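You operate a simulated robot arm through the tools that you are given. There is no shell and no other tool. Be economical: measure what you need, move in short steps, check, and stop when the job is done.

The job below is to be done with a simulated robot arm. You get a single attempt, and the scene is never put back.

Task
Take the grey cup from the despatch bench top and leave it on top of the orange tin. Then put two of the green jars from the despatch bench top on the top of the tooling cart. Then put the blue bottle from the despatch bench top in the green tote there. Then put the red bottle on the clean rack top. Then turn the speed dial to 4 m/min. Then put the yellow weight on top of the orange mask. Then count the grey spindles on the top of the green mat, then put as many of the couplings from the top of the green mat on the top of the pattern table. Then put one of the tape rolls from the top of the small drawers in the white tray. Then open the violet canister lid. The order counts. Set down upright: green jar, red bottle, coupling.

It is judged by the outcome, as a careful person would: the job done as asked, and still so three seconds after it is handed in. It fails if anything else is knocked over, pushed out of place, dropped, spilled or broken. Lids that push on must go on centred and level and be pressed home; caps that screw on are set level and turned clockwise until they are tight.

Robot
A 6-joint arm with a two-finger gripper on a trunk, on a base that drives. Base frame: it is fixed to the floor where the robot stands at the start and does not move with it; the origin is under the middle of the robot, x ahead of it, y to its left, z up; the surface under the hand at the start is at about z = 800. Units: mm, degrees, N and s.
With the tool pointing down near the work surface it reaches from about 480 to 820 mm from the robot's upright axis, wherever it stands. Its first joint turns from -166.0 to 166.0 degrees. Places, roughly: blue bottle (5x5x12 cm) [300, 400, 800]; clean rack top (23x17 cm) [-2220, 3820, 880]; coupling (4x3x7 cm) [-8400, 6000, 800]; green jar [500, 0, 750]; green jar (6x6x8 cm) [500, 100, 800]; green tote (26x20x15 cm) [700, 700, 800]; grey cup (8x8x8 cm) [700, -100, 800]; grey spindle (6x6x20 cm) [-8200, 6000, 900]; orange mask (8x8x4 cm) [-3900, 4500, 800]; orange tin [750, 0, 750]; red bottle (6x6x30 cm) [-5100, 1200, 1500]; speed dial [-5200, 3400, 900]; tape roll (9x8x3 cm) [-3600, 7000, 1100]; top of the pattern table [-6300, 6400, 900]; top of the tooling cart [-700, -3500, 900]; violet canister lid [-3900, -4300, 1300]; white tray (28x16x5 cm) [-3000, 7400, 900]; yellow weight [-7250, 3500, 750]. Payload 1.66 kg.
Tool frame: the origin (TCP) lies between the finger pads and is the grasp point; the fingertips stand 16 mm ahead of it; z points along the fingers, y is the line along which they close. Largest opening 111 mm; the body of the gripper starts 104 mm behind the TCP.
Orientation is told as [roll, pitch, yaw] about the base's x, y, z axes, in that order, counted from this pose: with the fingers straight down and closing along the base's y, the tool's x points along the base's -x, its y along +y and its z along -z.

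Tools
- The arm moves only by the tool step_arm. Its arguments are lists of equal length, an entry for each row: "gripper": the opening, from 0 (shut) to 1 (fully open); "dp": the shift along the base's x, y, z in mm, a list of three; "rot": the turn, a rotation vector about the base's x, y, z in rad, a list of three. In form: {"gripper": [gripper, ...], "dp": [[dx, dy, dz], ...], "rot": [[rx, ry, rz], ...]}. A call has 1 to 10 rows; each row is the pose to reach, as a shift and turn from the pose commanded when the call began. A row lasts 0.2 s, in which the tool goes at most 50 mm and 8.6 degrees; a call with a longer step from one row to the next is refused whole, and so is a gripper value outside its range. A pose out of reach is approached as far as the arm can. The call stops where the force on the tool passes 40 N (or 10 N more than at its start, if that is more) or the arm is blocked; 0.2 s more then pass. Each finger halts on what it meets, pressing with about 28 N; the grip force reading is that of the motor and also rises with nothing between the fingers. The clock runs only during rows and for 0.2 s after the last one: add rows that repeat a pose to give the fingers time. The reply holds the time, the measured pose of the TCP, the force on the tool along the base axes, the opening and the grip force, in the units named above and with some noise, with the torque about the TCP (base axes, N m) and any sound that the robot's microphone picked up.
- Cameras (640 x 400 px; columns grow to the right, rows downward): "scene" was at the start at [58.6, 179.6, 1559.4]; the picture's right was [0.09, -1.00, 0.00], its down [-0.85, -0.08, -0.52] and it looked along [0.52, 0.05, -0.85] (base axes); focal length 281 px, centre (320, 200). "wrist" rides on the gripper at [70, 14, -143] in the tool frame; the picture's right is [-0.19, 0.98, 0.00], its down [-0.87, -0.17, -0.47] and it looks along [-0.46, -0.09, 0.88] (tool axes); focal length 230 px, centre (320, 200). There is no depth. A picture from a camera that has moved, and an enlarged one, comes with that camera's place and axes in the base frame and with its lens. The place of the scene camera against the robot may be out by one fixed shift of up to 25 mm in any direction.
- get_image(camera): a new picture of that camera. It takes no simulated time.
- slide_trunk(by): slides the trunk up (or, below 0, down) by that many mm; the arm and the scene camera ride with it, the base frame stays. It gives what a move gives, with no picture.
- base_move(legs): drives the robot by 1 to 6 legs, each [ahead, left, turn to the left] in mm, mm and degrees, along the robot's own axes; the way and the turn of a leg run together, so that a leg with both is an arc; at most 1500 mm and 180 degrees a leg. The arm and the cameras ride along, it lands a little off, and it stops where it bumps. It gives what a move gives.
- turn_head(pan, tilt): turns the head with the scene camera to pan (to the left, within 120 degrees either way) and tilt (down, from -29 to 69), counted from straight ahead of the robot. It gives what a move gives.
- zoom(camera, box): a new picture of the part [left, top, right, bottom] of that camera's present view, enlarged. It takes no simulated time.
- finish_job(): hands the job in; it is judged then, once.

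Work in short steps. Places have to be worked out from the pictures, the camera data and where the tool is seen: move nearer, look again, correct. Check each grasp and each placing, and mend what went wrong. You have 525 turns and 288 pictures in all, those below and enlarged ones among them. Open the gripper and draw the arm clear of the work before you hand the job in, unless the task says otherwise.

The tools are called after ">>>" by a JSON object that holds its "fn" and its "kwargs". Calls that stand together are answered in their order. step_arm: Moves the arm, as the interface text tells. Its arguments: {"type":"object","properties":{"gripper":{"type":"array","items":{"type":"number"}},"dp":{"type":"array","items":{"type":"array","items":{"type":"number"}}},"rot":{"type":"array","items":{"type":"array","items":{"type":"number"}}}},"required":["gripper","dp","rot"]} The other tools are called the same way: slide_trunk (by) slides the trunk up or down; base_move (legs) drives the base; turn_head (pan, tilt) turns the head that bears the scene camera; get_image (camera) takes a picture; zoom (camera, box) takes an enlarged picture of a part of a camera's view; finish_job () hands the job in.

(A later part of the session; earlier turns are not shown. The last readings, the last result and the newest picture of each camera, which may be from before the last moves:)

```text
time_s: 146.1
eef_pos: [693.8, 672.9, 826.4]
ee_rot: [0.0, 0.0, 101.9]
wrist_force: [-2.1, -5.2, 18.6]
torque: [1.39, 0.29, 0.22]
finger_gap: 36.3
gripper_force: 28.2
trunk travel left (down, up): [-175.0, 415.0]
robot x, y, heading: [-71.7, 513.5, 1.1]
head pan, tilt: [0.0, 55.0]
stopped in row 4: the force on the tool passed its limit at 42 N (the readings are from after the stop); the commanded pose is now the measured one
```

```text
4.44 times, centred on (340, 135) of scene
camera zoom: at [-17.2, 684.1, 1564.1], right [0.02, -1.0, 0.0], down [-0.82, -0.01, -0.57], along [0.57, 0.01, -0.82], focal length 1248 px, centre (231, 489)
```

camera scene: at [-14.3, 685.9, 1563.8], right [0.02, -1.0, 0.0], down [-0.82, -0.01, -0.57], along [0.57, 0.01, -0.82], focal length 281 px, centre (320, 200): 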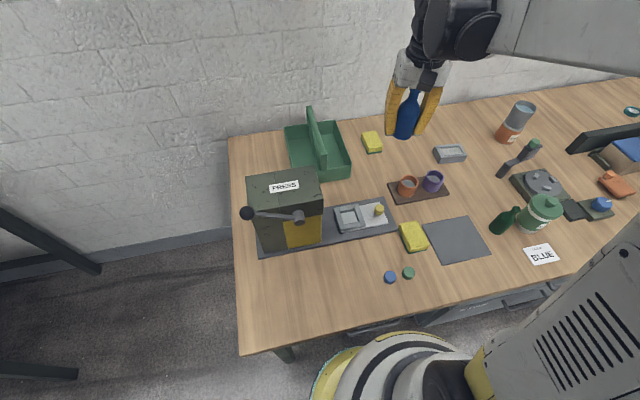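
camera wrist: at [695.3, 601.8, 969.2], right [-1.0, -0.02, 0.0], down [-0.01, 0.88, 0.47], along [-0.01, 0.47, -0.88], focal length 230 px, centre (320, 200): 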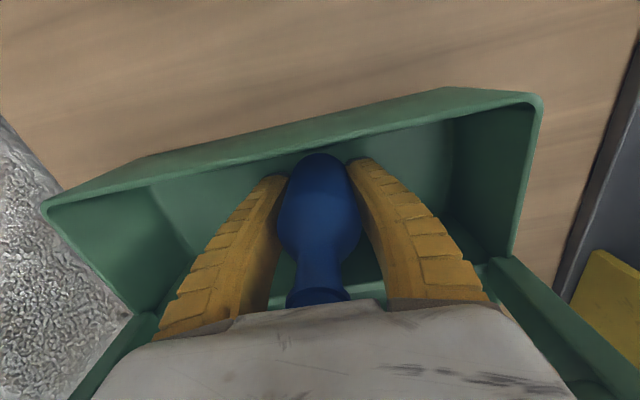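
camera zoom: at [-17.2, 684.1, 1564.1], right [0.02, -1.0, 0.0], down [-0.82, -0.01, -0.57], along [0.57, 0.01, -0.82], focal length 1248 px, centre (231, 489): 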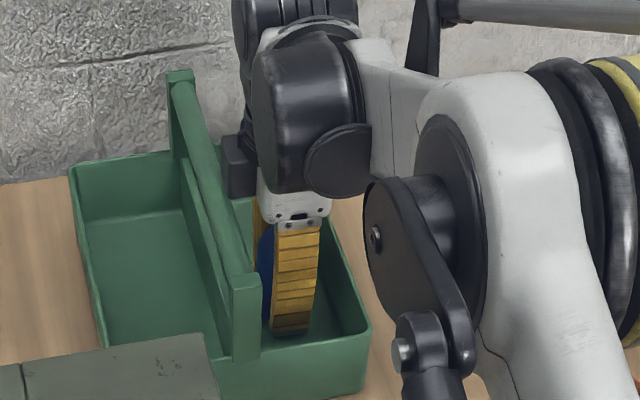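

The hand's rear block touches the tote handle, but the bottle's base is only ~2–3 mm above the floor. I ease up 1.5 mm and release gently.

>>> {"fn": "step_arm", "kwargs": {"gripper": [0.3, 0.3, 0.4, 0.46, 0.5, 0.55, 0.6], "dp": [[0, 0, 1], [0, 0, 1], [0, 0, 1], [0, 0, 1], [0, 0, 1], [0, 0, 1], [0, 0, 1]], "rot": [[0, 0, 0], [0, 0, 0], [0, 0, 0], [0, 0, 0], [0, 0, 0], [0, 0, 0], [0, 0, 0]]}}

>>> {"fn": "get_image", "kwargs": {"camera": "wrist"}}

```text
time_s: 147.7
eef_pos: [695.8, 672.3, 826.3]
ee_rot: [-0.1, -0.1, 102.0]
wrist_force: [1.2, -5.8, 9.4]
torque: [1.0, 0.33, 0.14]
finger_gap: 68.5
gripper_force: 1.2
trunk travel left (down, up): [-175.0, 415.0]
robot x, y, heading: [-75.4, 510.3, 0.6]
head pan, tilt: [0.0, 55.0]
```

```text
219 pictures are left
camera wrist: at [696.0, 602.5, 968.8], right [-1.0, -0.02, 0.0], down [-0.02, 0.88, 0.47], along [-0.01, 0.47, -0.88], focal length 230 px, centre (320, 200)
```

wrist: 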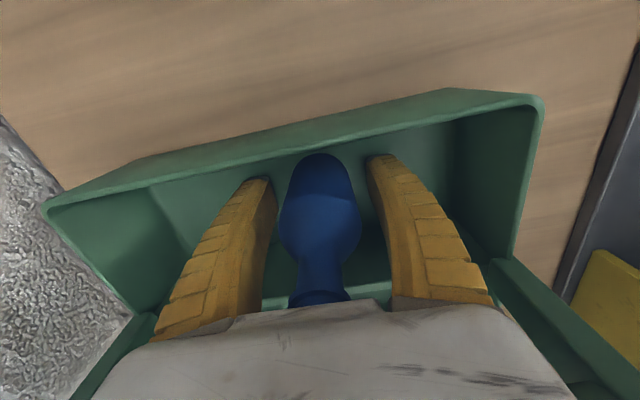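

Bottle stands free. I lift straight up carefully.

>>> {"fn": "step_arm", "kwargs": {"gripper": [0.6, 0.6, 0.6, 0.6, 0.6, 0.6, 0.6], "dp": [[0, 0, 10], [0, 0, 35], [0, 0, 75], [0, 0, 120], [0, 0, 165], [0, 0, 210], [0, 0, 255]], "rot": [[0, 0, 0], [0, 0, 0], [0, 0, 0], [0, 0, 0], [0, 0, 0], [0, 0, 0], [0, 0, 0]]}}

>>> {"fn": "get_image", "kwargs": {"camera": "scene"}}

>>> {"fn": "get_image", "kwargs": {"camera": "wrist"}}

```text
time_s: 149.3
eef_pos: [695.2, 673.0, 1080.3]
ee_rot: [0.0, 0.0, 101.9]
wrist_force: [-0.5, 0.1, -0.9]
torque: [-0.02, -0.03, -0.01]
finger_gap: 68.1
gripper_force: 0.9
trunk travel left (down, up): [-175.0, 415.0]
robot x, y, heading: [-77.8, 509.7, 1.0]
head pan, tilt: [0.0, 55.0]
```

```text
218 pictures are left
camera scene: at [-15.3, 685.2, 1563.9], right [0.02, -1.0, 0.0], down [-0.82, -0.01, -0.57], along [0.57, 0.01, -0.82], focal length 281 px, centre (320, 200)
```

scene: 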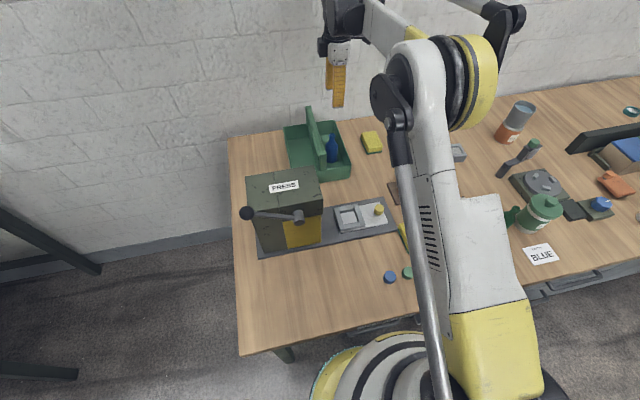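

```text
217 pictures are left
camera wrist: at [696.4, 602.3, 1222.5], right [-1.0, -0.02, 0.0], down [-0.02, 0.88, 0.47], along [-0.01, 0.47, -0.88], focal length 230 px, centre (320, 200)
```

wrist: 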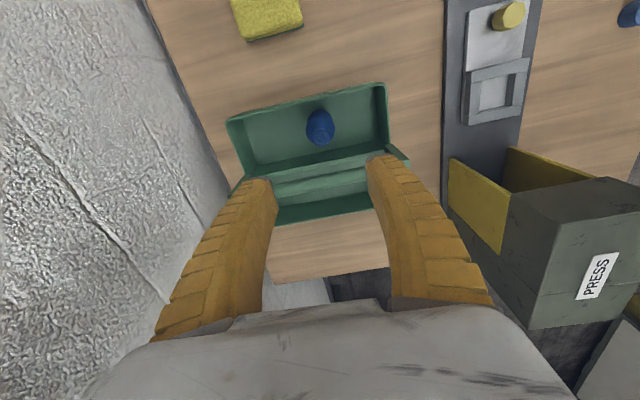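

Bottle stands in the tote, everything in place. I unwind the wrist while retracting the arm.

>>> {"fn": "step_arm", "kwargs": {"gripper": [0.6, 0.6, 0.6, 0.6, 0.6, 0.6, 0.6, 0.6, 0.6, 0.6], "dp": [[0, 0, 20], [-10, 0, 40], [-20, 0, 60], [-50, -15, 70], [-80, -30, 70], [-110, -50, 70], [-140, -70, 70], [-170, -90, 70], [-195, -115, 70], [-215, -140, 70]], "rot": [[0, 0, -0.147], [0, 0, -0.294], [0, 0, -0.441], [0, 0, -0.588], [0, 0, -0.735], [0, 0, -0.882], [0, 0, -1.029], [0, 0, -1.176], [0, 0, -1.323], [0, 0, -1.47]]}}

>>> {"fn": "step_arm", "kwargs": {"gripper": [0.6, 0.6, 0.6], "dp": [[-20, 0, 0], [-40, 0, 0], [-50, 0, 0]], "rot": [[0, 0, -0.147], [0, 0, -0.292], [0, 0, -0.292]]}}

>>> {"fn": "base_move", "kwargs": {"legs": [[-500, 0, 0]]}}

>>> {"fn": "turn_head", "kwargs": {"pan": 118, "tilt": 12}}

>>> {"fn": "get_image", "kwargs": {"camera": "scene"}}

```text
time_s: 151.5
eef_pos: [479.1, 535.1, 1151.4]
ee_rot: [0.0, -0.1, 17.5]
wrist_force: [-0.6, 0.0, 0.0]
torque: [0.01, 0.0, -0.01]
finger_gap: 68.2
gripper_force: 0.8
trunk travel left (down, up): [-175.0, 415.0]
robot x, y, heading: [-71.4, 510.2, 1.1]
head pan, tilt: [0.0, 55.0]
```

```text
time_s: 152.3
eef_pos: [428.8, 534.3, 1152.3]
ee_rot: [0.0, -0.1, 0.9]
wrist_force: [0.3, 0.1, 0.0]
torque: [-0.01, -0.01, 0.0]
finger_gap: 68.3
gripper_force: 1.3
trunk travel left (down, up): [-175.0, 415.0]
robot x, y, heading: [-78.3, 509.1, 1.1]
head pan, tilt: [0.0, 55.0]
```

```text
time_s: 155.2
eef_pos: [-71.7, 526.4, 1151.4]
ee_rot: [0.0, -0.1, 1.0]
wrist_force: [0.2, 0.6, -0.3]
torque: [0.03, -0.01, 0.01]
finger_gap: 68.3
gripper_force: 1.2
trunk travel left (down, up): [-175.0, 415.0]
robot x, y, heading: [-577.2, 503.9, 1.2]
head pan, tilt: [0.0, 55.0]
```

```text
time_s: 157.2
eef_pos: [-72.7, 525.1, 1151.6]
ee_rot: [0.0, -0.1, 1.0]
wrist_force: [-0.1, -0.2, -0.2]
torque: [0.0, 0.06, -0.02]
finger_gap: 68.4
gripper_force: 1.1
trunk travel left (down, up): [-175.0, 415.0]
robot x, y, heading: [-573.9, 505.7, 1.1]
head pan, tilt: [118.0, 12.0]
```

```text
216 pictures are left
camera scene: at [-634.0, 757.0, 1629.0], right [0.87, 0.48, 0.0], down [0.1, -0.18, -0.98], along [-0.47, 0.86, -0.21], focal length 281 px, centre (320, 200)
```

scene: 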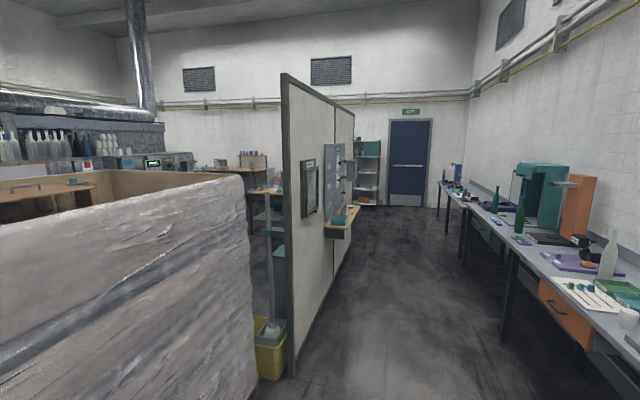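

A partition, a wrapped pallet and rows of benches. I turn the robot to face -x and survey.

>>> {"fn": "base_move", "kwargs": {"legs": [[0, 0, 179]]}}

>>> {"fn": "turn_head", "kwargs": {"pan": 0, "tilt": 12}}

>>> {"fn": "get_image", "kwargs": {"camera": "scene"}}

>>> {"fn": "turn_head", "kwargs": {"pan": -60, "tilt": 12}}

>>> {"fn": "get_image", "kwargs": {"camera": "scene"}}

>>> {"fn": "turn_head", "kwargs": {"pan": 60, "tilt": 12}}

>>> {"fn": "get_image", "kwargs": {"camera": "scene"}}

```text
time_s: 165.0
eef_pos: [-1078.4, 458.3, 1151.4]
ee_rot: [-0.1, -0.2, -176.6]
wrist_force: [-0.5, -1.4, 0.2]
torque: [0.02, 0.03, -0.02]
finger_gap: 68.4
gripper_force: 1.4
trunk travel left (down, up): [-175.0, 415.0]
robot x, y, heading: [-578.8, 502.1, -176.7]
head pan, tilt: [118.0, 12.0]
```

```text
time_s: 167.0
eef_pos: [-1079.6, 459.4, 1150.7]
ee_rot: [0.0, -0.1, -176.5]
wrist_force: [0.2, 0.4, 0.4]
torque: [0.01, 0.04, -0.02]
finger_gap: 68.5
gripper_force: 1.4
trunk travel left (down, up): [-175.0, 415.0]
robot x, y, heading: [-577.0, 506.2, -176.7]
head pan, tilt: [0.0, 12.0]
```

```text
215 pictures are left
camera scene: at [-627.3, 291.8, 1629.0], right [-0.06, 1.0, 0.0], down [0.21, 0.01, -0.98], along [-0.98, -0.06, -0.21], focal length 281 px, centre (320, 200)
```

scene: 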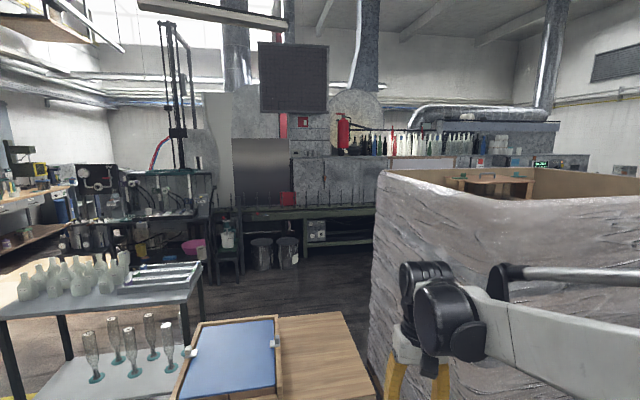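

```text
time_s: 168.3
eef_pos: [-1078.0, 458.1, 1151.3]
ee_rot: [0.1, -0.1, -176.5]
wrist_force: [-0.6, 0.1, -0.3]
torque: [0.0, 0.01, -0.01]
finger_gap: 68.3
gripper_force: 1.3
trunk travel left (down, up): [-175.0, 415.0]
robot x, y, heading: [-575.5, 501.7, -176.6]
head pan, tilt: [-60.0, 12.0]
```

```text
214 pictures are left
camera scene: at [-585.6, 375.1, 1629.0], right [0.83, 0.55, 0.0], down [0.11, -0.17, -0.98], along [-0.54, 0.82, -0.21], focal length 281 px, centre (320, 200)
```

scene: 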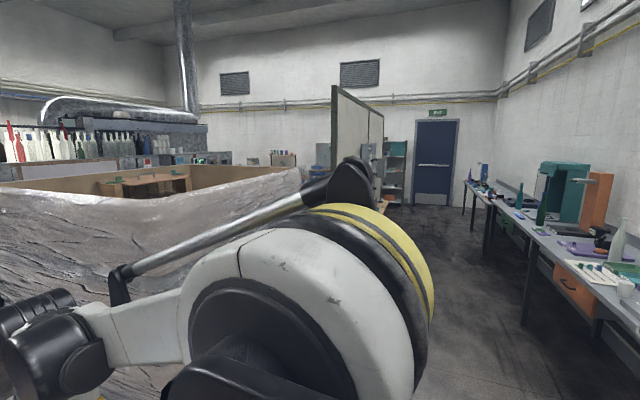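

```text
time_s: 170.3
eef_pos: [-1079.2, 459.2, 1151.3]
ee_rot: [0.1, 0.0, -176.6]
wrist_force: [-0.7, 0.2, -0.3]
torque: [0.01, 0.0, -0.01]
finger_gap: 68.4
gripper_force: 1.1
trunk travel left (down, up): [-175.0, 415.0]
robot x, y, heading: [-577.7, 503.7, -176.6]
head pan, tilt: [60.0, 12.0]
```

```text
213 pictures are left
camera scene: at [-576.1, 214.0, 1629.0], right [-0.89, 0.45, 0.0], down [0.09, 0.19, -0.98], along [-0.44, -0.87, -0.21], focal length 281 px, centre (320, 200)
```

scene: 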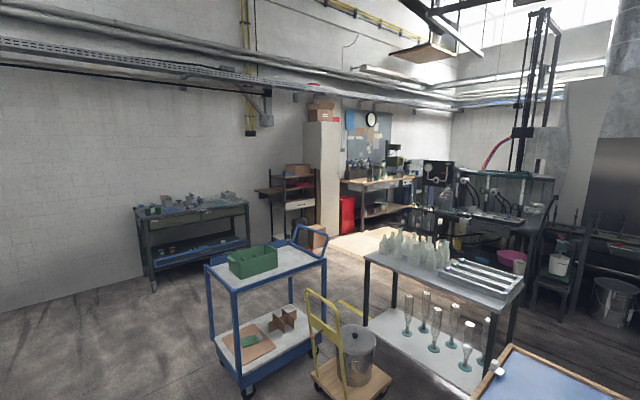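

The tables form a wall between here and the furnace area; the way west runs south of the blue cart. I drive to about (-250,-2350) and look west.

>>> {"fn": "base_move", "kwargs": {"legs": [[0, 0, 86.6], [400, 330, 0], [1250, 0, 0], [1180, 0, 0], [0, 0, -85]]}}

>>> {"fn": "turn_head", "kwargs": {"pan": 0, "tilt": 20}}

>>> {"fn": "get_image", "kwargs": {"camera": "scene"}}

```text
time_s: 192.2
eef_pos: [-647.3, -2357.3, 1150.2]
ee_rot: [0.0, -0.1, -175.1]
wrist_force: [0.1, 2.2, 0.3]
torque: [0.0, 0.03, 0.03]
finger_gap: 68.3
gripper_force: 1.1
trunk travel left (down, up): [-175.0, 415.0]
robot x, y, heading: [-149.6, -2301.2, -175.2]
head pan, tilt: [60.0, 12.0]
```

```text
time_s: 193.5
eef_pos: [-646.3, -2358.7, 1151.2]
ee_rot: [0.0, -0.1, -175.2]
wrist_force: [-0.2, 1.1, 0.1]
torque: [0.01, 0.01, -0.01]
finger_gap: 68.3
gripper_force: 1.1
trunk travel left (down, up): [-175.0, 415.0]
robot x, y, heading: [-140.2, -2298.8, -175.0]
head pan, tilt: [0.0, 20.0]
```

```text
212 pictures are left
camera scene: at [-190.9, -2512.9, 1616.0], right [-0.09, 1.0, 0.0], down [0.34, 0.03, -0.94], along [-0.94, -0.08, -0.34], focal length 281 px, centre (320, 200)
```

scene: 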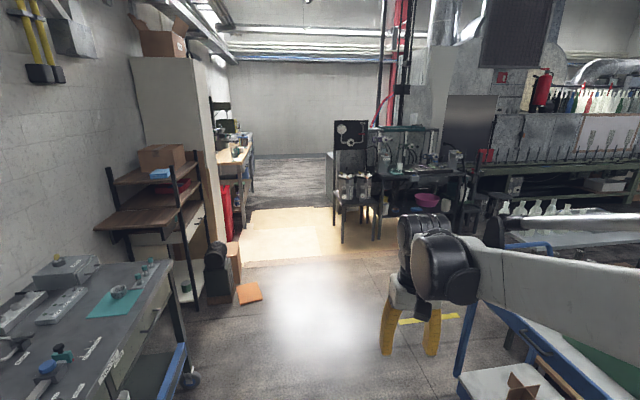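

The passage west is open south of the blue cart. I drive to about (-2100,-2600) and look again.

>>> {"fn": "base_move", "kwargs": {"legs": [[300, 300, -5], [1400, 0, 0], [250, 0, -50]]}}

>>> {"fn": "get_image", "kwargs": {"camera": "scene"}}

```text
time_s: 204.8
eef_pos: [-2378.7, -2164.9, 1151.4]
ee_rot: [0.0, 0.0, 131.8]
wrist_force: [-0.6, 0.0, 0.2]
torque: [0.02, -0.03, -0.01]
finger_gap: 68.2
gripper_force: 1.4
trunk travel left (down, up): [-175.0, 415.0]
robot x, y, heading: [-2031.7, -2533.8, 131.7]
head pan, tilt: [0.0, 20.0]
```

```text
211 pictures are left
camera scene: at [-2210.8, -2620.0, 1616.0], right [0.75, 0.67, 0.0], down [0.23, -0.26, -0.94], along [-0.63, 0.7, -0.34], focal length 281 px, centre (320, 200)
```

scene: 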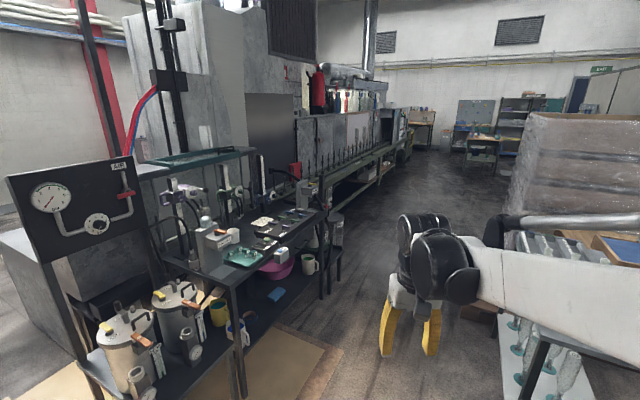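

A clear aisle runs ahead between machine and grey table (heading ~107–125°), to the furnace with the bottles. I follow it part way and look again.

>>> {"fn": "base_move", "kwargs": {"legs": [[0, 0, -7], [1260, 0, 0], [0, 0, -17], [1400, 0, 0]]}}

>>> {"fn": "turn_head", "kwargs": {"pan": 20, "tilt": 15}}

>>> {"fn": "get_image", "kwargs": {"camera": "scene"}}

```text
time_s: 219.3
eef_pos: [-3370.0, 310.5, 1150.5]
ee_rot: [0.0, 0.0, 108.9]
wrist_force: [-0.2, 0.6, 1.0]
torque: [-0.02, 0.0, 0.02]
finger_gap: 68.4
gripper_force: 1.4
trunk travel left (down, up): [-175.0, 415.0]
robot x, y, heading: [-3193.0, -166.8, 108.8]
head pan, tilt: [0.0, 20.0]
```

```text
time_s: 220.2
eef_pos: [-3370.5, 309.9, 1150.3]
ee_rot: [0.0, 0.0, 108.9]
wrist_force: [-0.2, -0.3, -0.5]
torque: [-0.03, 0.02, -0.04]
finger_gap: 68.6
gripper_force: 1.7
trunk travel left (down, up): [-175.0, 415.0]
robot x, y, heading: [-3193.4, -162.6, 109.3]
head pan, tilt: [20.0, 15.0]
```

```text
210 pictures are left
camera scene: at [-3414.7, -187.5, 1624.1], right [0.78, 0.63, 0.0], down [0.16, -0.2, -0.97], along [-0.61, 0.75, -0.26], focal length 281 px, centre (320, 200)
```

scene: 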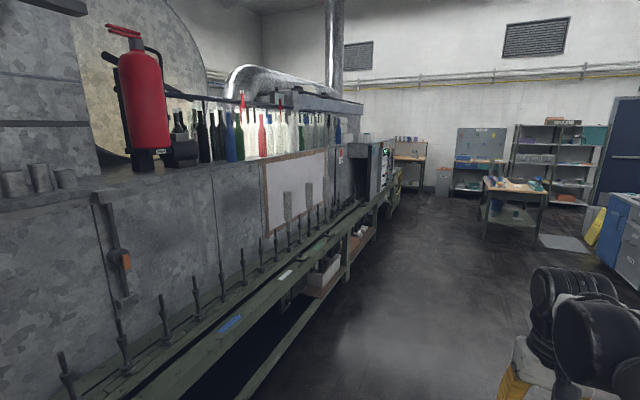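

I enlarge the bottles on the furnace top.

>>> {"fn": "zoom", "kwargs": {"camera": "scene", "box": [160, 80, 360, 180]}}

```text
3.20 times, centred on (260, 130) of scene
camera zoom: at [-3414.7, -187.5, 1624.1], right [0.78, 0.63, 0.0], down [0.16, -0.2, -0.97], along [-0.61, 0.75, -0.26], focal length 899 px, centre (512, 424)
```

zoom: 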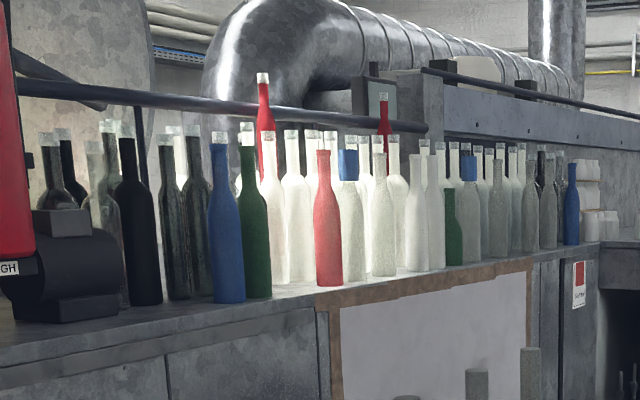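

The front-row red bottle is at ≈(-5060,1170), base z≈1395, top ≈1695, ~205 mm behind the furnace edge; row heading ≈106°. I drive to face it from about 1100 mm.

>>> {"fn": "base_move", "kwargs": {"legs": [[0, 0, 7], [1400, 0, 0], [430, 0, 0], [0, 0, 80]]}}

>>> {"fn": "slide_trunk", "kwargs": {"by": 300}}

>>> {"fn": "turn_head", "kwargs": {"pan": 0, "tilt": 20}}

>>> {"fn": "get_image", "kwargs": {"camera": "scene"}}

```text
time_s: 233.3
eef_pos: [-4474.6, 1313.8, 1152.3]
ee_rot: [-0.1, -0.1, -164.2]
wrist_force: [0.2, 0.1, -0.1]
torque: [-0.01, 0.01, 0.0]
finger_gap: 68.3
gripper_force: 0.5
trunk travel left (down, up): [-175.0, 415.0]
robot x, y, heading: [-3997.5, 1463.3, -164.4]
head pan, tilt: [20.0, 15.0]
```

```text
time_s: 236.3
eef_pos: [-4474.8, 1314.0, 1451.0]
ee_rot: [-0.1, -0.1, -164.2]
wrist_force: [0.5, -0.4, -0.3]
torque: [-0.02, -0.02, -0.02]
finger_gap: 68.3
gripper_force: 0.8
trunk travel left (down, up): [-475.0, 115.0]
robot x, y, heading: [-3992.7, 1464.9, -164.6]
head pan, tilt: [20.0, 15.0]
```

```text
time_s: 237.1
eef_pos: [-4475.1, 1313.3, 1451.7]
ee_rot: [-0.1, 0.0, -164.3]
wrist_force: [1.1, -0.3, -0.7]
torque: [0.0, -0.04, 0.01]
finger_gap: 68.2
gripper_force: 1.2
trunk travel left (down, up): [-475.0, 115.0]
robot x, y, heading: [-3993.0, 1463.7, -164.3]
head pan, tilt: [0.0, 20.0]
```

```text
208 pictures are left
camera scene: at [-4001.0, 1245.5, 1916.0], right [-0.27, 0.96, 0.0], down [0.33, 0.09, -0.94], along [-0.9, -0.26, -0.34], focal length 281 px, centre (320, 200)
```

scene: 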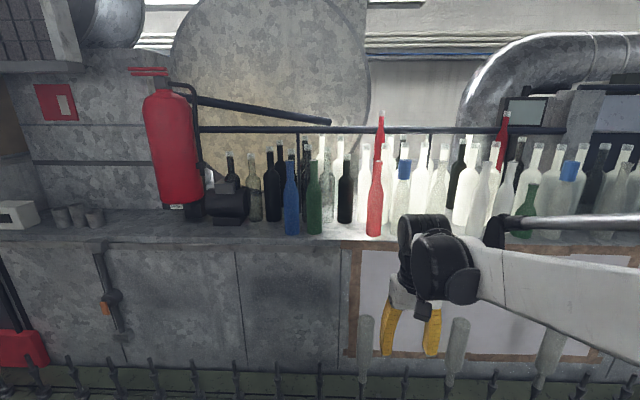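

I enlarge around the red bottle to judge clearance.

>>> {"fn": "zoom", "kwargs": {"camera": "scene", "box": [290, 100, 470, 250]}}

```text
2.67 times, centred on (380, 175) of scene
camera zoom: at [-4001.0, 1245.5, 1916.0], right [-0.27, 0.96, 0.0], down [0.33, 0.09, -0.94], along [-0.9, -0.26, -0.34], focal length 749 px, centre (160, 267)
```

zoom: 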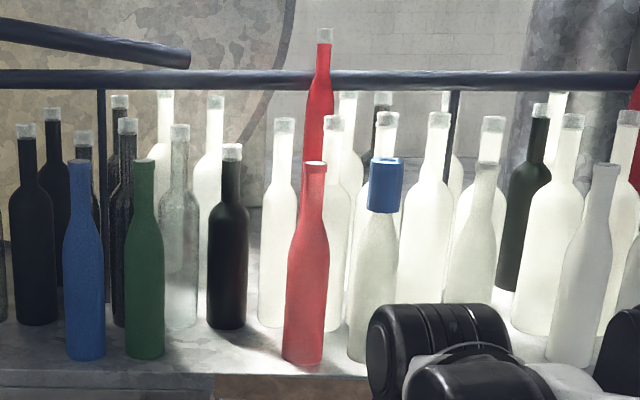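

There's ~34 mm to the neighbour on the right and plenty left; I'll use a horizontal grasp on the body. First I move the hand forward/up, then tilt it to horizontal.

>>> {"fn": "step_arm", "kwargs": {"gripper": [0.8, 0.8, 0.8, 0.8, 0.8], "dp": [[-39, -11, 21], [-77, -22, 42], [-116, -32, 63], [-154, -43, 84], [-193, -54, 105]], "rot": [[0, 0, 0], [0, 0, 0], [0, 0, 0], [0, 0, 0], [0, 0, 0]]}}

>>> {"fn": "step_arm", "kwargs": {"gripper": [0.8, 0.8, 0.8, 0.8, 0.8, 0.8, 0.8, 0.8, 0.8, 0.8], "dp": [[0, 0, 0], [0, 0, 0], [0, 0, 0], [0, 0, 0], [0, 0, 0], [0, 0, 0], [0, 0, 0], [0, 0, 0], [0, 0, 0], [0, 0, 0]], "rot": [[-0.039, 0.14, 0], [-0.078, 0.279, 0], [-0.118, 0.419, 0], [-0.157, 0.558, 0], [-0.196, 0.698, 0], [-0.235, 0.838, 0], [-0.275, 0.977, 0], [-0.314, 1.117, 0], [-0.353, 1.256, 0], [-0.392, 1.396, 0]]}}

>>> {"fn": "get_image", "kwargs": {"camera": "wrist"}}

```text
time_s: 238.3
eef_pos: [-4670.9, 1258.8, 1555.2]
ee_rot: [0.0, 0.0, -164.2]
wrist_force: [-1.0, -0.1, 0.6]
torque: [0.04, -0.06, 0.0]
finger_gap: 89.9
gripper_force: 0.7
trunk travel left (down, up): [-475.0, 115.0]
robot x, y, heading: [-3993.2, 1462.8, -164.2]
head pan, tilt: [0.0, 20.0]
```

```text
time_s: 240.5
eef_pos: [-4668.9, 1259.9, 1557.2]
ee_rot: [-0.6, -83.2, -163.7]
wrist_force: [-1.1, -0.5, -0.4]
torque: [-0.04, -0.01, 0.01]
finger_gap: 89.7
gripper_force: 0.6
trunk travel left (down, up): [-475.0, 115.0]
robot x, y, heading: [-3995.9, 1465.3, -164.2]
head pan, tilt: [0.0, 20.0]
```

```text
206 pictures are left
camera wrist: at [-4520.7, 1287.9, 1503.9], right [0.24, -0.95, 0.19], down [0.31, 0.26, 0.92], along [-0.92, -0.17, 0.36], focal length 230 px, centre (320, 200)
```

wrist: 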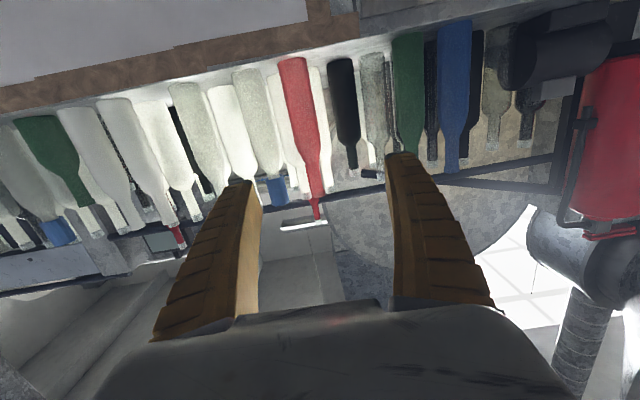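

Nearly horizontal. I finish the tilt and drive 200 mm closer, then re-measure.

>>> {"fn": "step_arm", "kwargs": {"gripper": [0.8, 0.8], "dp": [[0, 0, 0], [0, 0, 0]], "rot": [[-0.033, 0.116, 0], [-0.033, 0.116, 0]]}}

>>> {"fn": "base_move", "kwargs": {"legs": [[200, 0, 0]]}}

>>> {"fn": "get_image", "kwargs": {"camera": "wrist"}}

>>> {"fn": "zoom", "kwargs": {"camera": "scene", "box": [270, 120, 470, 280]}}

```text
time_s: 241.1
eef_pos: [-4667.6, 1261.8, 1557.9]
ee_rot: [-1.7, -87.5, -163.0]
wrist_force: [0.7, -0.7, 0.6]
torque: [0.01, 0.0, -0.01]
finger_gap: 89.8
gripper_force: 0.9
trunk travel left (down, up): [-475.0, 115.0]
robot x, y, heading: [-3993.0, 1463.8, -164.1]
head pan, tilt: [0.0, 20.0]
```

```text
time_s: 242.7
eef_pos: [-4860.3, 1210.7, 1555.8]
ee_rot: [-2.2, -87.5, -162.7]
wrist_force: [-0.8, -0.6, -0.1]
torque: [0.0, -0.02, 0.0]
finger_gap: 90.3
gripper_force: 0.3
trunk travel left (down, up): [-475.0, 115.0]
robot x, y, heading: [-4183.9, 1413.0, -164.6]
head pan, tilt: [0.0, 20.0]
```

```text
205 pictures are left
camera wrist: at [-4716.5, 1235.5, 1493.3], right [0.25, -0.95, 0.19], down [0.38, 0.27, 0.89], along [-0.89, -0.15, 0.42], focal length 230 px, centre (320, 200)
```

wrist: 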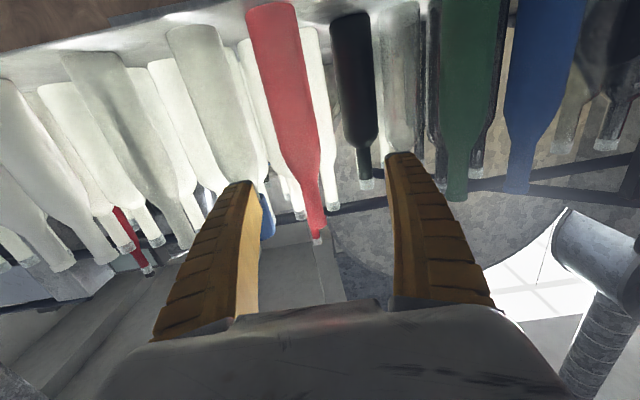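

```text
2.50 times, centred on (370, 200) of scene
camera zoom: at [-4193.4, 1191.7, 1916.0], right [-0.27, 0.96, 0.0], down [0.33, 0.09, -0.94], along [-0.9, -0.25, -0.34], focal length 702 px, centre (195, 200)
```

zoom: 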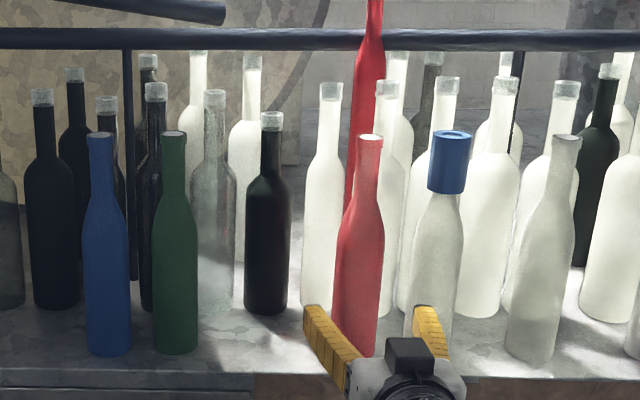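

Bottle is ≈187 mm ahead and ≈26 mm right of the tool axis. I set opening to 76 mm, shift right 22, down 20, ahead 70, and check.

>>> {"fn": "step_arm", "kwargs": {"gripper": [0.685, 0.685, 0.685, 0.685], "dp": [[-6, 21, -20], [-28, 15, -20], [-50, 9, -20], [-73, 2, -20]], "rot": [[0, 0, 0], [0, 0, 0], [0, 0, 0], [0, 0, 0]]}}

>>> {"fn": "get_image", "kwargs": {"camera": "wrist"}}

>>> {"fn": "zoom", "kwargs": {"camera": "scene", "box": [290, 140, 450, 280]}}

```text
time_s: 243.7
eef_pos: [-4933.3, 1210.5, 1536.5]
ee_rot: [-3.0, -87.5, -161.9]
wrist_force: [-0.3, -0.7, -0.1]
torque: [0.0, 0.0, -0.05]
finger_gap: 77.8
gripper_force: 1.1
trunk travel left (down, up): [-475.0, 115.0]
robot x, y, heading: [-4184.7, 1409.3, -164.5]
head pan, tilt: [0.0, 20.0]
```

```text
203 pictures are left
camera wrist: at [-4789.8, 1236.4, 1472.5], right [0.25, -0.95, 0.19], down [0.38, 0.27, 0.89], along [-0.89, -0.15, 0.42], focal length 230 px, centre (320, 200)
```

wrist: 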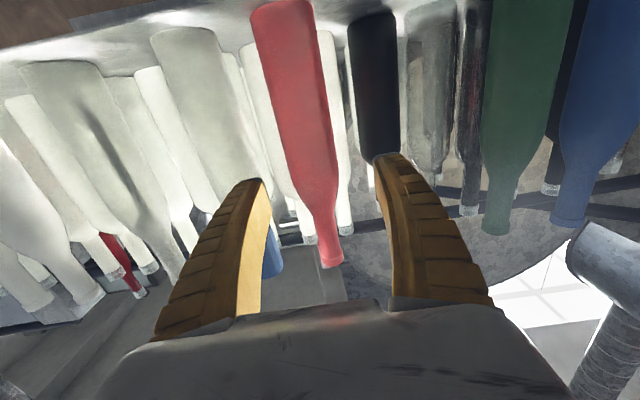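

```text
2.86 times, centred on (370, 210) of scene
camera zoom: at [-4194.3, 1191.1, 1915.9], right [-0.27, 0.96, 0.0], down [0.33, 0.09, -0.94], along [-0.9, -0.25, -0.34], focal length 802 px, centre (177, 171)
```

zoom: 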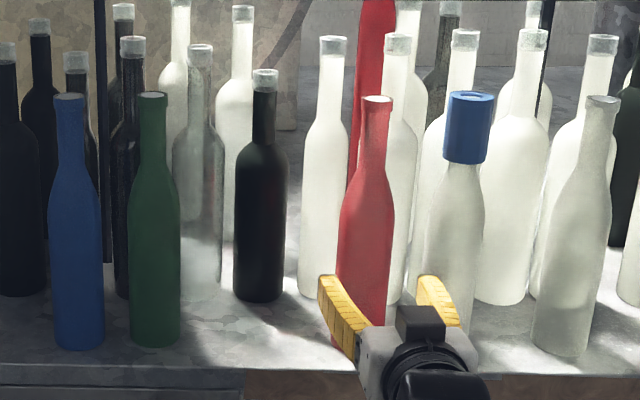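

Bottle still ~14 mm right of the axis; I shift right 10 and go ahead 55, then check again.

>>> {"fn": "step_arm", "kwargs": {"gripper": [0.685, 0.685, 0.685], "dp": [[-3, 10, 0], [-29, 3, 0], [-56, -5, 0]], "rot": [[0, 0, 0], [0, 0, 0], [0, 0, 0]]}}

>>> {"fn": "get_image", "kwargs": {"camera": "wrist"}}

>>> {"fn": "zoom", "kwargs": {"camera": "scene", "box": [300, 150, 440, 270]}}

```text
time_s: 244.5
eef_pos: [-4987.9, 1208.3, 1536.6]
ee_rot: [-2.0, -87.5, -163.0]
wrist_force: [-0.5, 0.3, -0.2]
torque: [0.01, 0.02, -0.04]
finger_gap: 77.5
gripper_force: 1.3
out of reach, approached as far as the arm can: row 1
trunk travel left (down, up): [-475.0, 115.0]
robot x, y, heading: [-4182.3, 1414.2, -164.7]
head pan, tilt: [0.0, 20.0]
```

```text
201 pictures are left
camera wrist: at [-4844.5, 1233.6, 1472.7], right [0.25, -0.95, 0.19], down [0.38, 0.27, 0.89], along [-0.89, -0.15, 0.42], focal length 230 px, centre (320, 200)
```

wrist: 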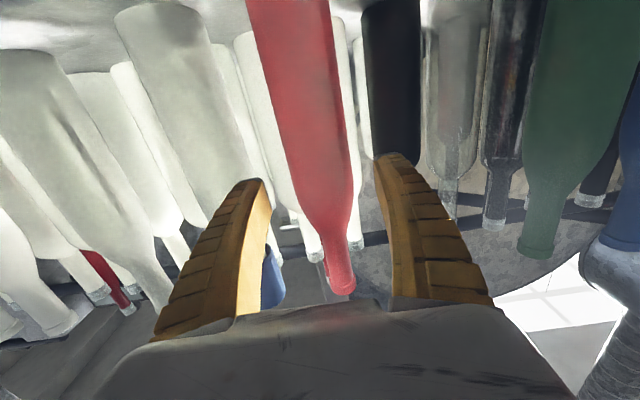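

```text
3.33 times, centred on (370, 210) of scene
camera zoom: at [-4193.6, 1191.5, 1915.9], right [-0.27, 0.96, 0.0], down [0.33, 0.09, -0.94], along [-0.9, -0.25, -0.34], focal length 936 px, centre (153, 167)
```

zoom: 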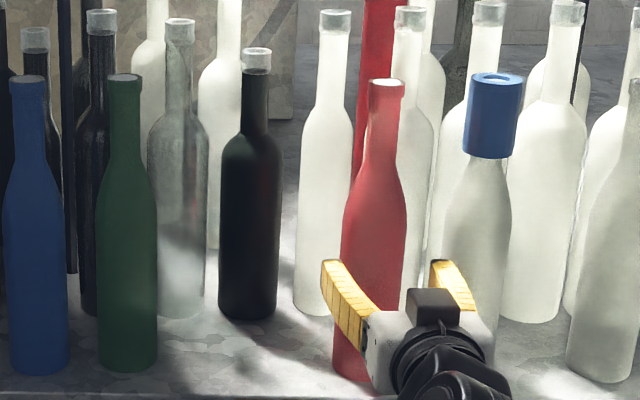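

Centred now, but near the arm's reach limit. I back the hand 60 mm, drive the base 90 mm closer, then continue with the arm.

>>> {"fn": "step_arm", "kwargs": {"gripper": [0.685, 0.685], "dp": [[29, 8, 0], [58, 16, 0]], "rot": [[0, 0, 0], [0, 0, 0]]}}

>>> {"fn": "base_move", "kwargs": {"legs": [[85, 0, 0]]}}

>>> {"fn": "get_image", "kwargs": {"camera": "wrist"}}

```text
time_s: 245.1
eef_pos: [-4929.8, 1223.7, 1538.5]
ee_rot: [-2.7, -87.5, -162.3]
wrist_force: [-0.1, 1.2, -0.2]
torque: [-0.01, -0.02, 0.0]
finger_gap: 77.6
gripper_force: 0.8
trunk travel left (down, up): [-475.0, 115.0]
robot x, y, heading: [-4179.9, 1407.7, -164.4]
head pan, tilt: [0.0, 20.0]
```

```text
time_s: 246.2
eef_pos: [-5013.5, 1201.5, 1537.6]
ee_rot: [-2.3, -87.6, -162.8]
wrist_force: [-0.1, 0.1, -0.5]
torque: [-0.02, 0.0, -0.01]
finger_gap: 77.5
gripper_force: 0.7
trunk travel left (down, up): [-475.0, 115.0]
robot x, y, heading: [-4270.9, 1387.4, -164.4]
head pan, tilt: [0.0, 20.0]
```

```text
199 pictures are left
camera wrist: at [-4869.6, 1226.7, 1474.1], right [0.25, -0.95, 0.19], down [0.38, 0.27, 0.89], along [-0.89, -0.15, 0.42], focal length 230 px, centre (320, 200)
```

wrist: 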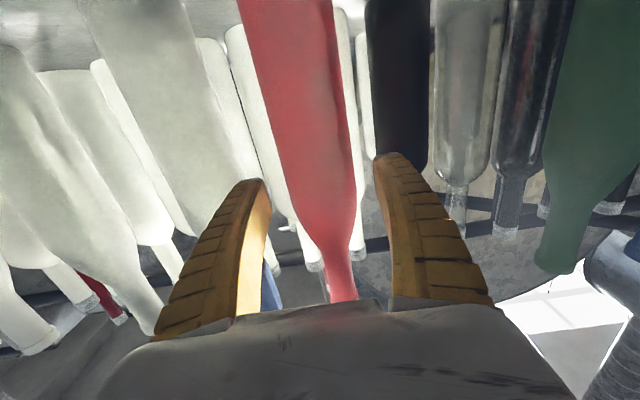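

Centred. I advance 36 mm so the bottle sits between the pads.

>>> {"fn": "step_arm", "kwargs": {"gripper": [0.685, 0.685, 0.685], "dp": [[-13, -3, 0], [-25, -6, 0], [-36, -9, 0]], "rot": [[0, 0, 0], [0, 0, 0], [0, 0, 0]]}}

>>> {"fn": "get_image", "kwargs": {"camera": "wrist"}}

>>> {"fn": "zoom", "kwargs": {"camera": "scene", "box": [300, 180, 460, 300]}}

```text
time_s: 247.0
eef_pos: [-5049.3, 1192.5, 1537.2]
ee_rot: [-3.0, -87.4, -162.0]
wrist_force: [0.2, 0.2, -0.2]
torque: [0.0, 0.01, -0.01]
finger_gap: 77.4
gripper_force: 1.1
trunk travel left (down, up): [-475.0, 115.0]
robot x, y, heading: [-4266.8, 1388.1, -164.5]
head pan, tilt: [0.0, 20.0]
```

```text
198 pictures are left
camera wrist: at [-4905.0, 1218.1, 1473.7], right [0.25, -0.95, 0.19], down [0.38, 0.27, 0.89], along [-0.89, -0.15, 0.42], focal length 230 px, centre (320, 200)
```

wrist: 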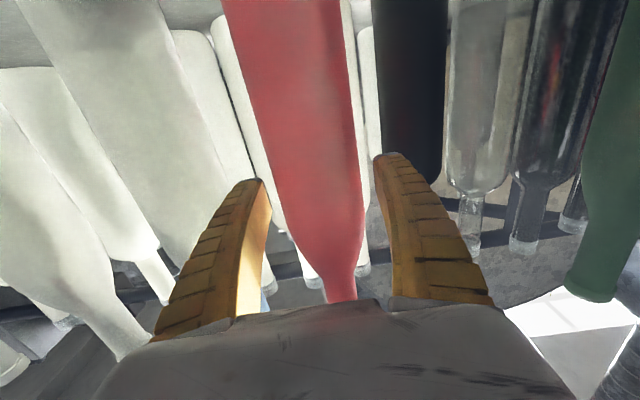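

```text
3.33 times, centred on (380, 240) of scene
camera zoom: at [-4275.2, 1168.9, 1916.0], right [-0.27, 0.96, 0.0], down [0.33, 0.09, -0.94], along [-0.91, -0.25, -0.34], focal length 936 px, centre (120, 67)
```

zoom: 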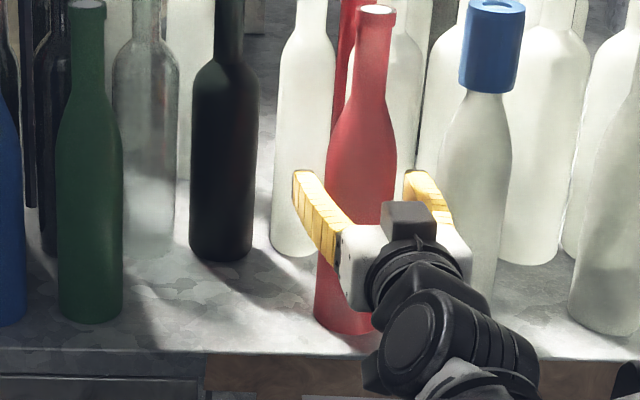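

Bottle is between the pads (s≈5 mm). I advance 5 mm more and close.

>>> {"fn": "step_arm", "kwargs": {"gripper": [0.685, 0.6, 0.5, 0.45, 0.45, 0.45], "dp": [[-5, -1, 0], [-5, -1, 0], [-5, -1, 0], [-5, -1, 0], [-5, -1, 0], [-5, -1, 0]], "rot": [[0, 0, 0], [0, 0, 0], [0, 0, 0], [0, 0, 0], [0, 0, 0], [0, 0, 0]]}}

>>> {"fn": "zoom", "kwargs": {"camera": "scene", "box": [300, 180, 460, 300]}}

```text
time_s: 248.4
eef_pos: [-5053.9, 1191.7, 1536.4]
ee_rot: [-2.3, -87.5, -162.7]
wrist_force: [1.0, 0.0, 0.7]
torque: [-0.01, -0.08, 0.03]
finger_gap: 55.9
gripper_force: 27.9
trunk travel left (down, up): [-475.0, 115.0]
robot x, y, heading: [-4264.7, 1388.5, -164.3]
head pan, tilt: [0.0, 20.0]
```

```text
3.33 times, centred on (380, 240) of scene
camera zoom: at [-4275.0, 1169.0, 1916.0], right [-0.27, 0.96, 0.0], down [0.33, 0.09, -0.94], along [-0.91, -0.25, -0.34], focal length 936 px, centre (120, 67)
```

zoom: 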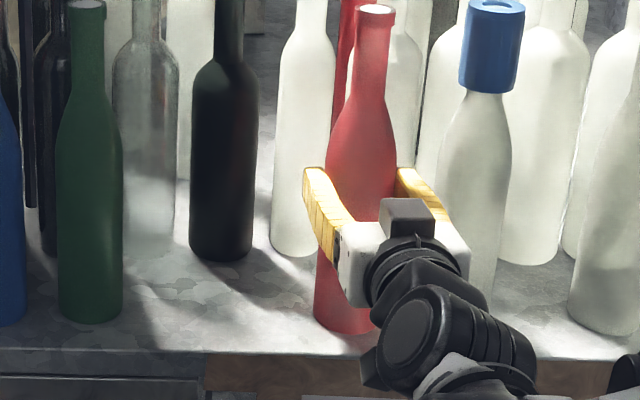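

Gripped at 56 mm. I lift it 40 mm and check that it hangs upright.

>>> {"fn": "step_arm", "kwargs": {"gripper": [0.4, 0.4, 0.4, 0.4, 0.4], "dp": [[0, 0, 5], [0, 0, 15], [0, 0, 28], [0, 0, 40], [0, 0, 40]], "rot": [[0, 0, 0], [0, 0, 0], [0, 0, 0], [0, 0, 0], [0, 0, 0]]}}

>>> {"fn": "zoom", "kwargs": {"camera": "scene", "box": [280, 120, 480, 300]}}

```text
time_s: 249.6
eef_pos: [-5054.3, 1191.3, 1577.4]
ee_rot: [-2.0, -87.5, -162.9]
wrist_force: [-0.7, 0.1, -4.2]
torque: [0.01, -0.01, 0.02]
finger_gap: 55.4
gripper_force: 27.9
trunk travel left (down, up): [-475.0, 115.0]
robot x, y, heading: [-4265.1, 1388.0, -164.2]
head pan, tilt: [0.0, 20.0]
```

```text
2.22 times, centred on (380, 210) of scene
camera zoom: at [-4276.0, 1168.8, 1915.9], right [-0.27, 0.96, 0.0], down [0.33, 0.09, -0.94], along [-0.9, -0.25, -0.34], focal length 624 px, centre (187, 178)
```

zoom: 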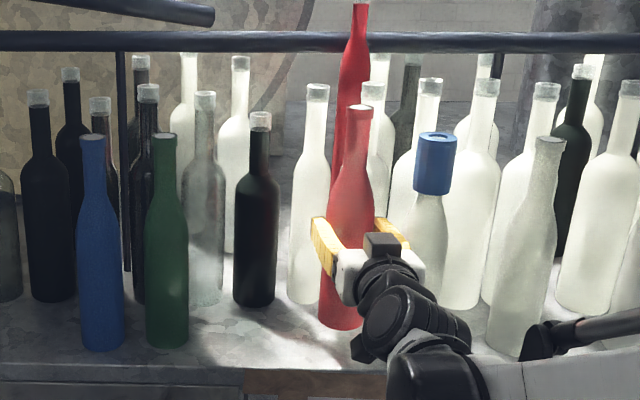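

Bottle lifted upright. I back away 600 mm and survey toward the rack with the head.

>>> {"fn": "base_move", "kwargs": {"legs": [[-600, 0, 0]]}}

>>> {"fn": "slide_trunk", "kwargs": {"by": -300}}

>>> {"fn": "turn_head", "kwargs": {"pan": -100, "tilt": 15}}

>>> {"fn": "get_image", "kwargs": {"camera": "scene"}}

```text
time_s: 253.0
eef_pos: [-4467.0, 1360.3, 1577.8]
ee_rot: [-2.2, -87.5, -163.3]
wrist_force: [0.9, -1.1, -4.3]
torque: [0.02, -0.04, 0.0]
finger_gap: 55.6
gripper_force: 28.4
trunk travel left (down, up): [-475.0, 115.0]
robot x, y, heading: [-3681.4, 1549.7, -164.8]
head pan, tilt: [0.0, 20.0]
```

```text
time_s: 256.0
eef_pos: [-4467.9, 1360.2, 1278.4]
ee_rot: [-2.1, -87.5, -163.3]
wrist_force: [-0.1, -0.3, -4.3]
torque: [-0.01, -0.01, 0.01]
finger_gap: 55.6
gripper_force: 28.0
trunk travel left (down, up): [-175.0, 415.0]
robot x, y, heading: [-3676.4, 1549.5, -164.7]
head pan, tilt: [0.0, 20.0]
```

```text
time_s: 257.8
eef_pos: [-4467.8, 1359.6, 1277.3]
ee_rot: [-2.2, -87.5, -163.3]
wrist_force: [0.1, -1.0, -3.8]
torque: [-0.01, -0.05, 0.0]
finger_gap: 55.6
gripper_force: 27.7
trunk travel left (down, up): [-175.0, 415.0]
robot x, y, heading: [-3678.6, 1549.3, -164.9]
head pan, tilt: [-100.0, 15.0]
```

```text
194 pictures are left
camera scene: at [-3607.7, 1447.5, 1624.2], right [1.0, 0.09, 0.0], down [0.02, -0.26, -0.97], along [-0.09, 0.96, -0.26], focal length 281 px, centre (320, 200)
```

scene: 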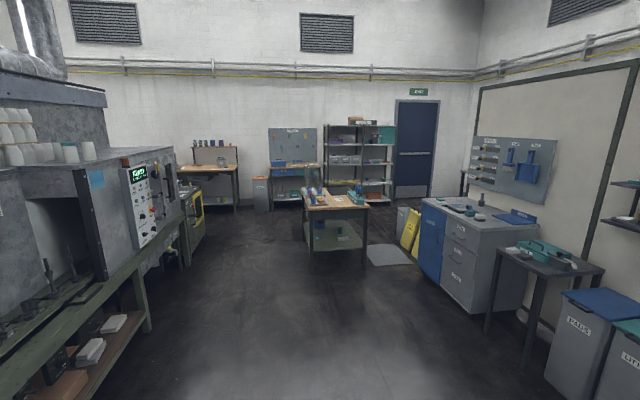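

The whole east side is visible: speed dial on the furnace panel, mask table in the centre, the cabinet with the rack at right. I enlarge the rack area.

>>> {"fn": "zoom", "kwargs": {"camera": "scene", "box": [400, 170, 620, 310]}}

>>> {"fn": "zoom", "kwargs": {"camera": "scene", "box": [280, 150, 400, 270]}}

```text
2.86 times, centred on (510, 240) of scene
camera zoom: at [-3607.7, 1447.5, 1624.2], right [1.0, 0.09, 0.0], down [0.02, -0.26, -0.97], along [-0.09, 0.96, -0.26], focal length 802 px, centre (-223, 86)
```

zoom: 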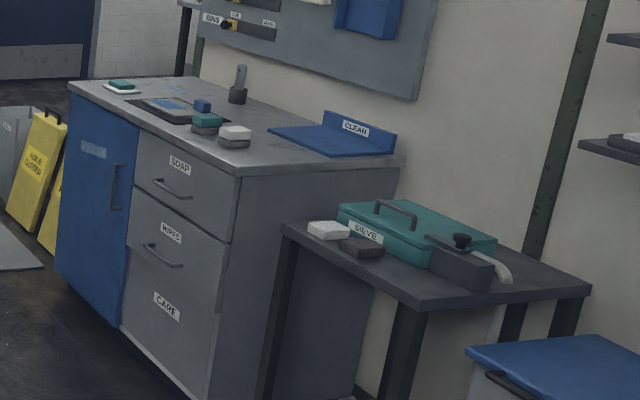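

```text
3.33 times, centred on (340, 210) of scene
camera zoom: at [-3607.7, 1447.5, 1624.2], right [1.0, 0.09, 0.0], down [0.02, -0.26, -0.97], along [-0.09, 0.96, -0.26], focal length 936 px, centre (253, 167)
```

zoom: 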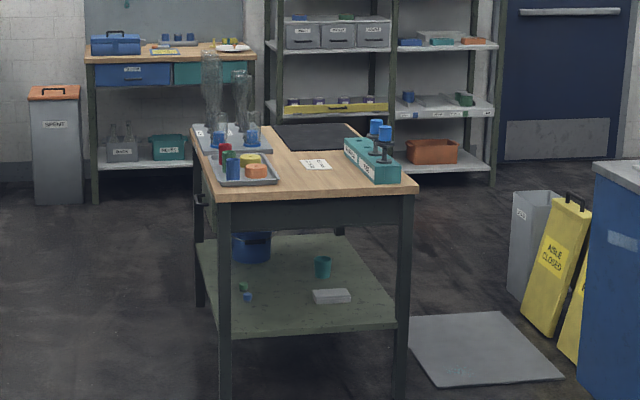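

The "CLEAN" blue rack stands ≈(-2214,3765) on the grey cabinet, whose front faces heading ≈14.5° approach. I drive there via open floor, stopping short.

>>> {"fn": "base_move", "kwargs": {"legs": [[-300, -1100, 0], [0, 0, -90], [0, 0, -90.3], [0, 675, 0], [500, 0, 0]]}}

>>> {"fn": "turn_head", "kwargs": {"pan": 0, "tilt": 35}}

>>> {"fn": "get_image", "kwargs": {"camera": "scene"}}

>>> {"fn": "get_image", "kwargs": {"camera": "wrist"}}

```text
time_s: 277.1
eef_pos: [-2587.1, 3656.8, 1276.1]
ee_rot: [-2.1, -87.5, 16.9]
wrist_force: [0.1, 0.2, -4.0]
torque: [-0.04, 0.02, 0.02]
finger_gap: 52.5
gripper_force: 28.4
trunk travel left (down, up): [-175.0, 415.0]
robot x, y, heading: [-3377.2, 3459.3, 15.5]
head pan, tilt: [-100.0, 15.0]
```

```text
time_s: 278.9
eef_pos: [-2587.2, 3655.6, 1277.8]
ee_rot: [-2.1, -87.5, 16.7]
wrist_force: [-0.8, 0.1, -3.8]
torque: [-0.01, 0.05, 0.01]
finger_gap: 52.7
gripper_force: 28.3
trunk travel left (down, up): [-175.0, 415.0]
robot x, y, heading: [-3374.2, 3467.6, 15.3]
head pan, tilt: [0.0, 35.0]
```

```text
191 pictures are left
camera scene: at [-3349.6, 3647.2, 1592.1], right [0.26, -0.96, 0.0], down [-0.55, -0.15, -0.82], along [0.79, 0.22, -0.57], focal length 281 px, centre (320, 200)
```

scene: 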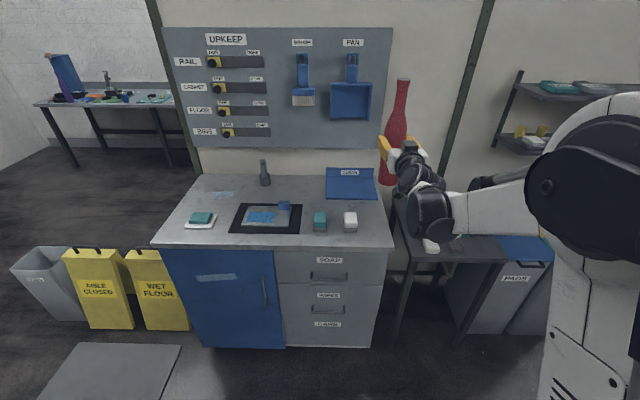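

```text
190 pictures are left
camera wrist: at [-2732.1, 3632.0, 1213.8], right [-0.24, 0.95, 0.19], down [-0.38, -0.27, 0.89], along [0.89, 0.14, 0.42], focal length 230 px, centre (320, 200)
```

wrist: 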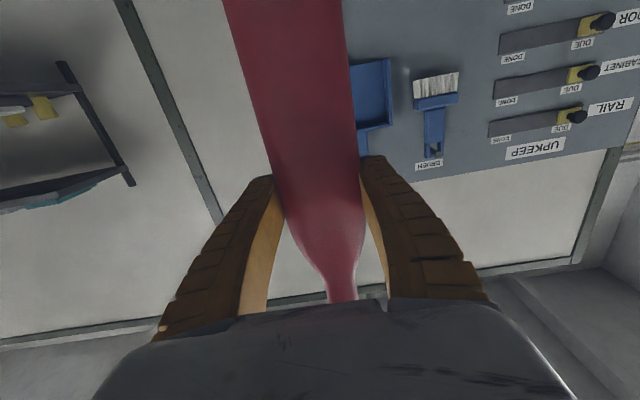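

I enlarge the rack for its exact outline.

>>> {"fn": "zoom", "kwargs": {"camera": "scene", "box": [250, 150, 410, 260]}}

```text
3.64 times, centred on (330, 205) of scene
camera zoom: at [-3349.6, 3647.2, 1592.1], right [0.26, -0.96, 0.0], down [-0.55, -0.15, -0.82], along [0.79, 0.22, -0.57], focal length 1021 px, centre (284, 182)
```

zoom: 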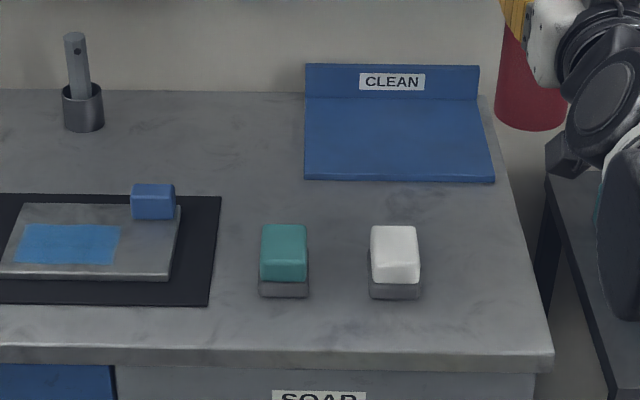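

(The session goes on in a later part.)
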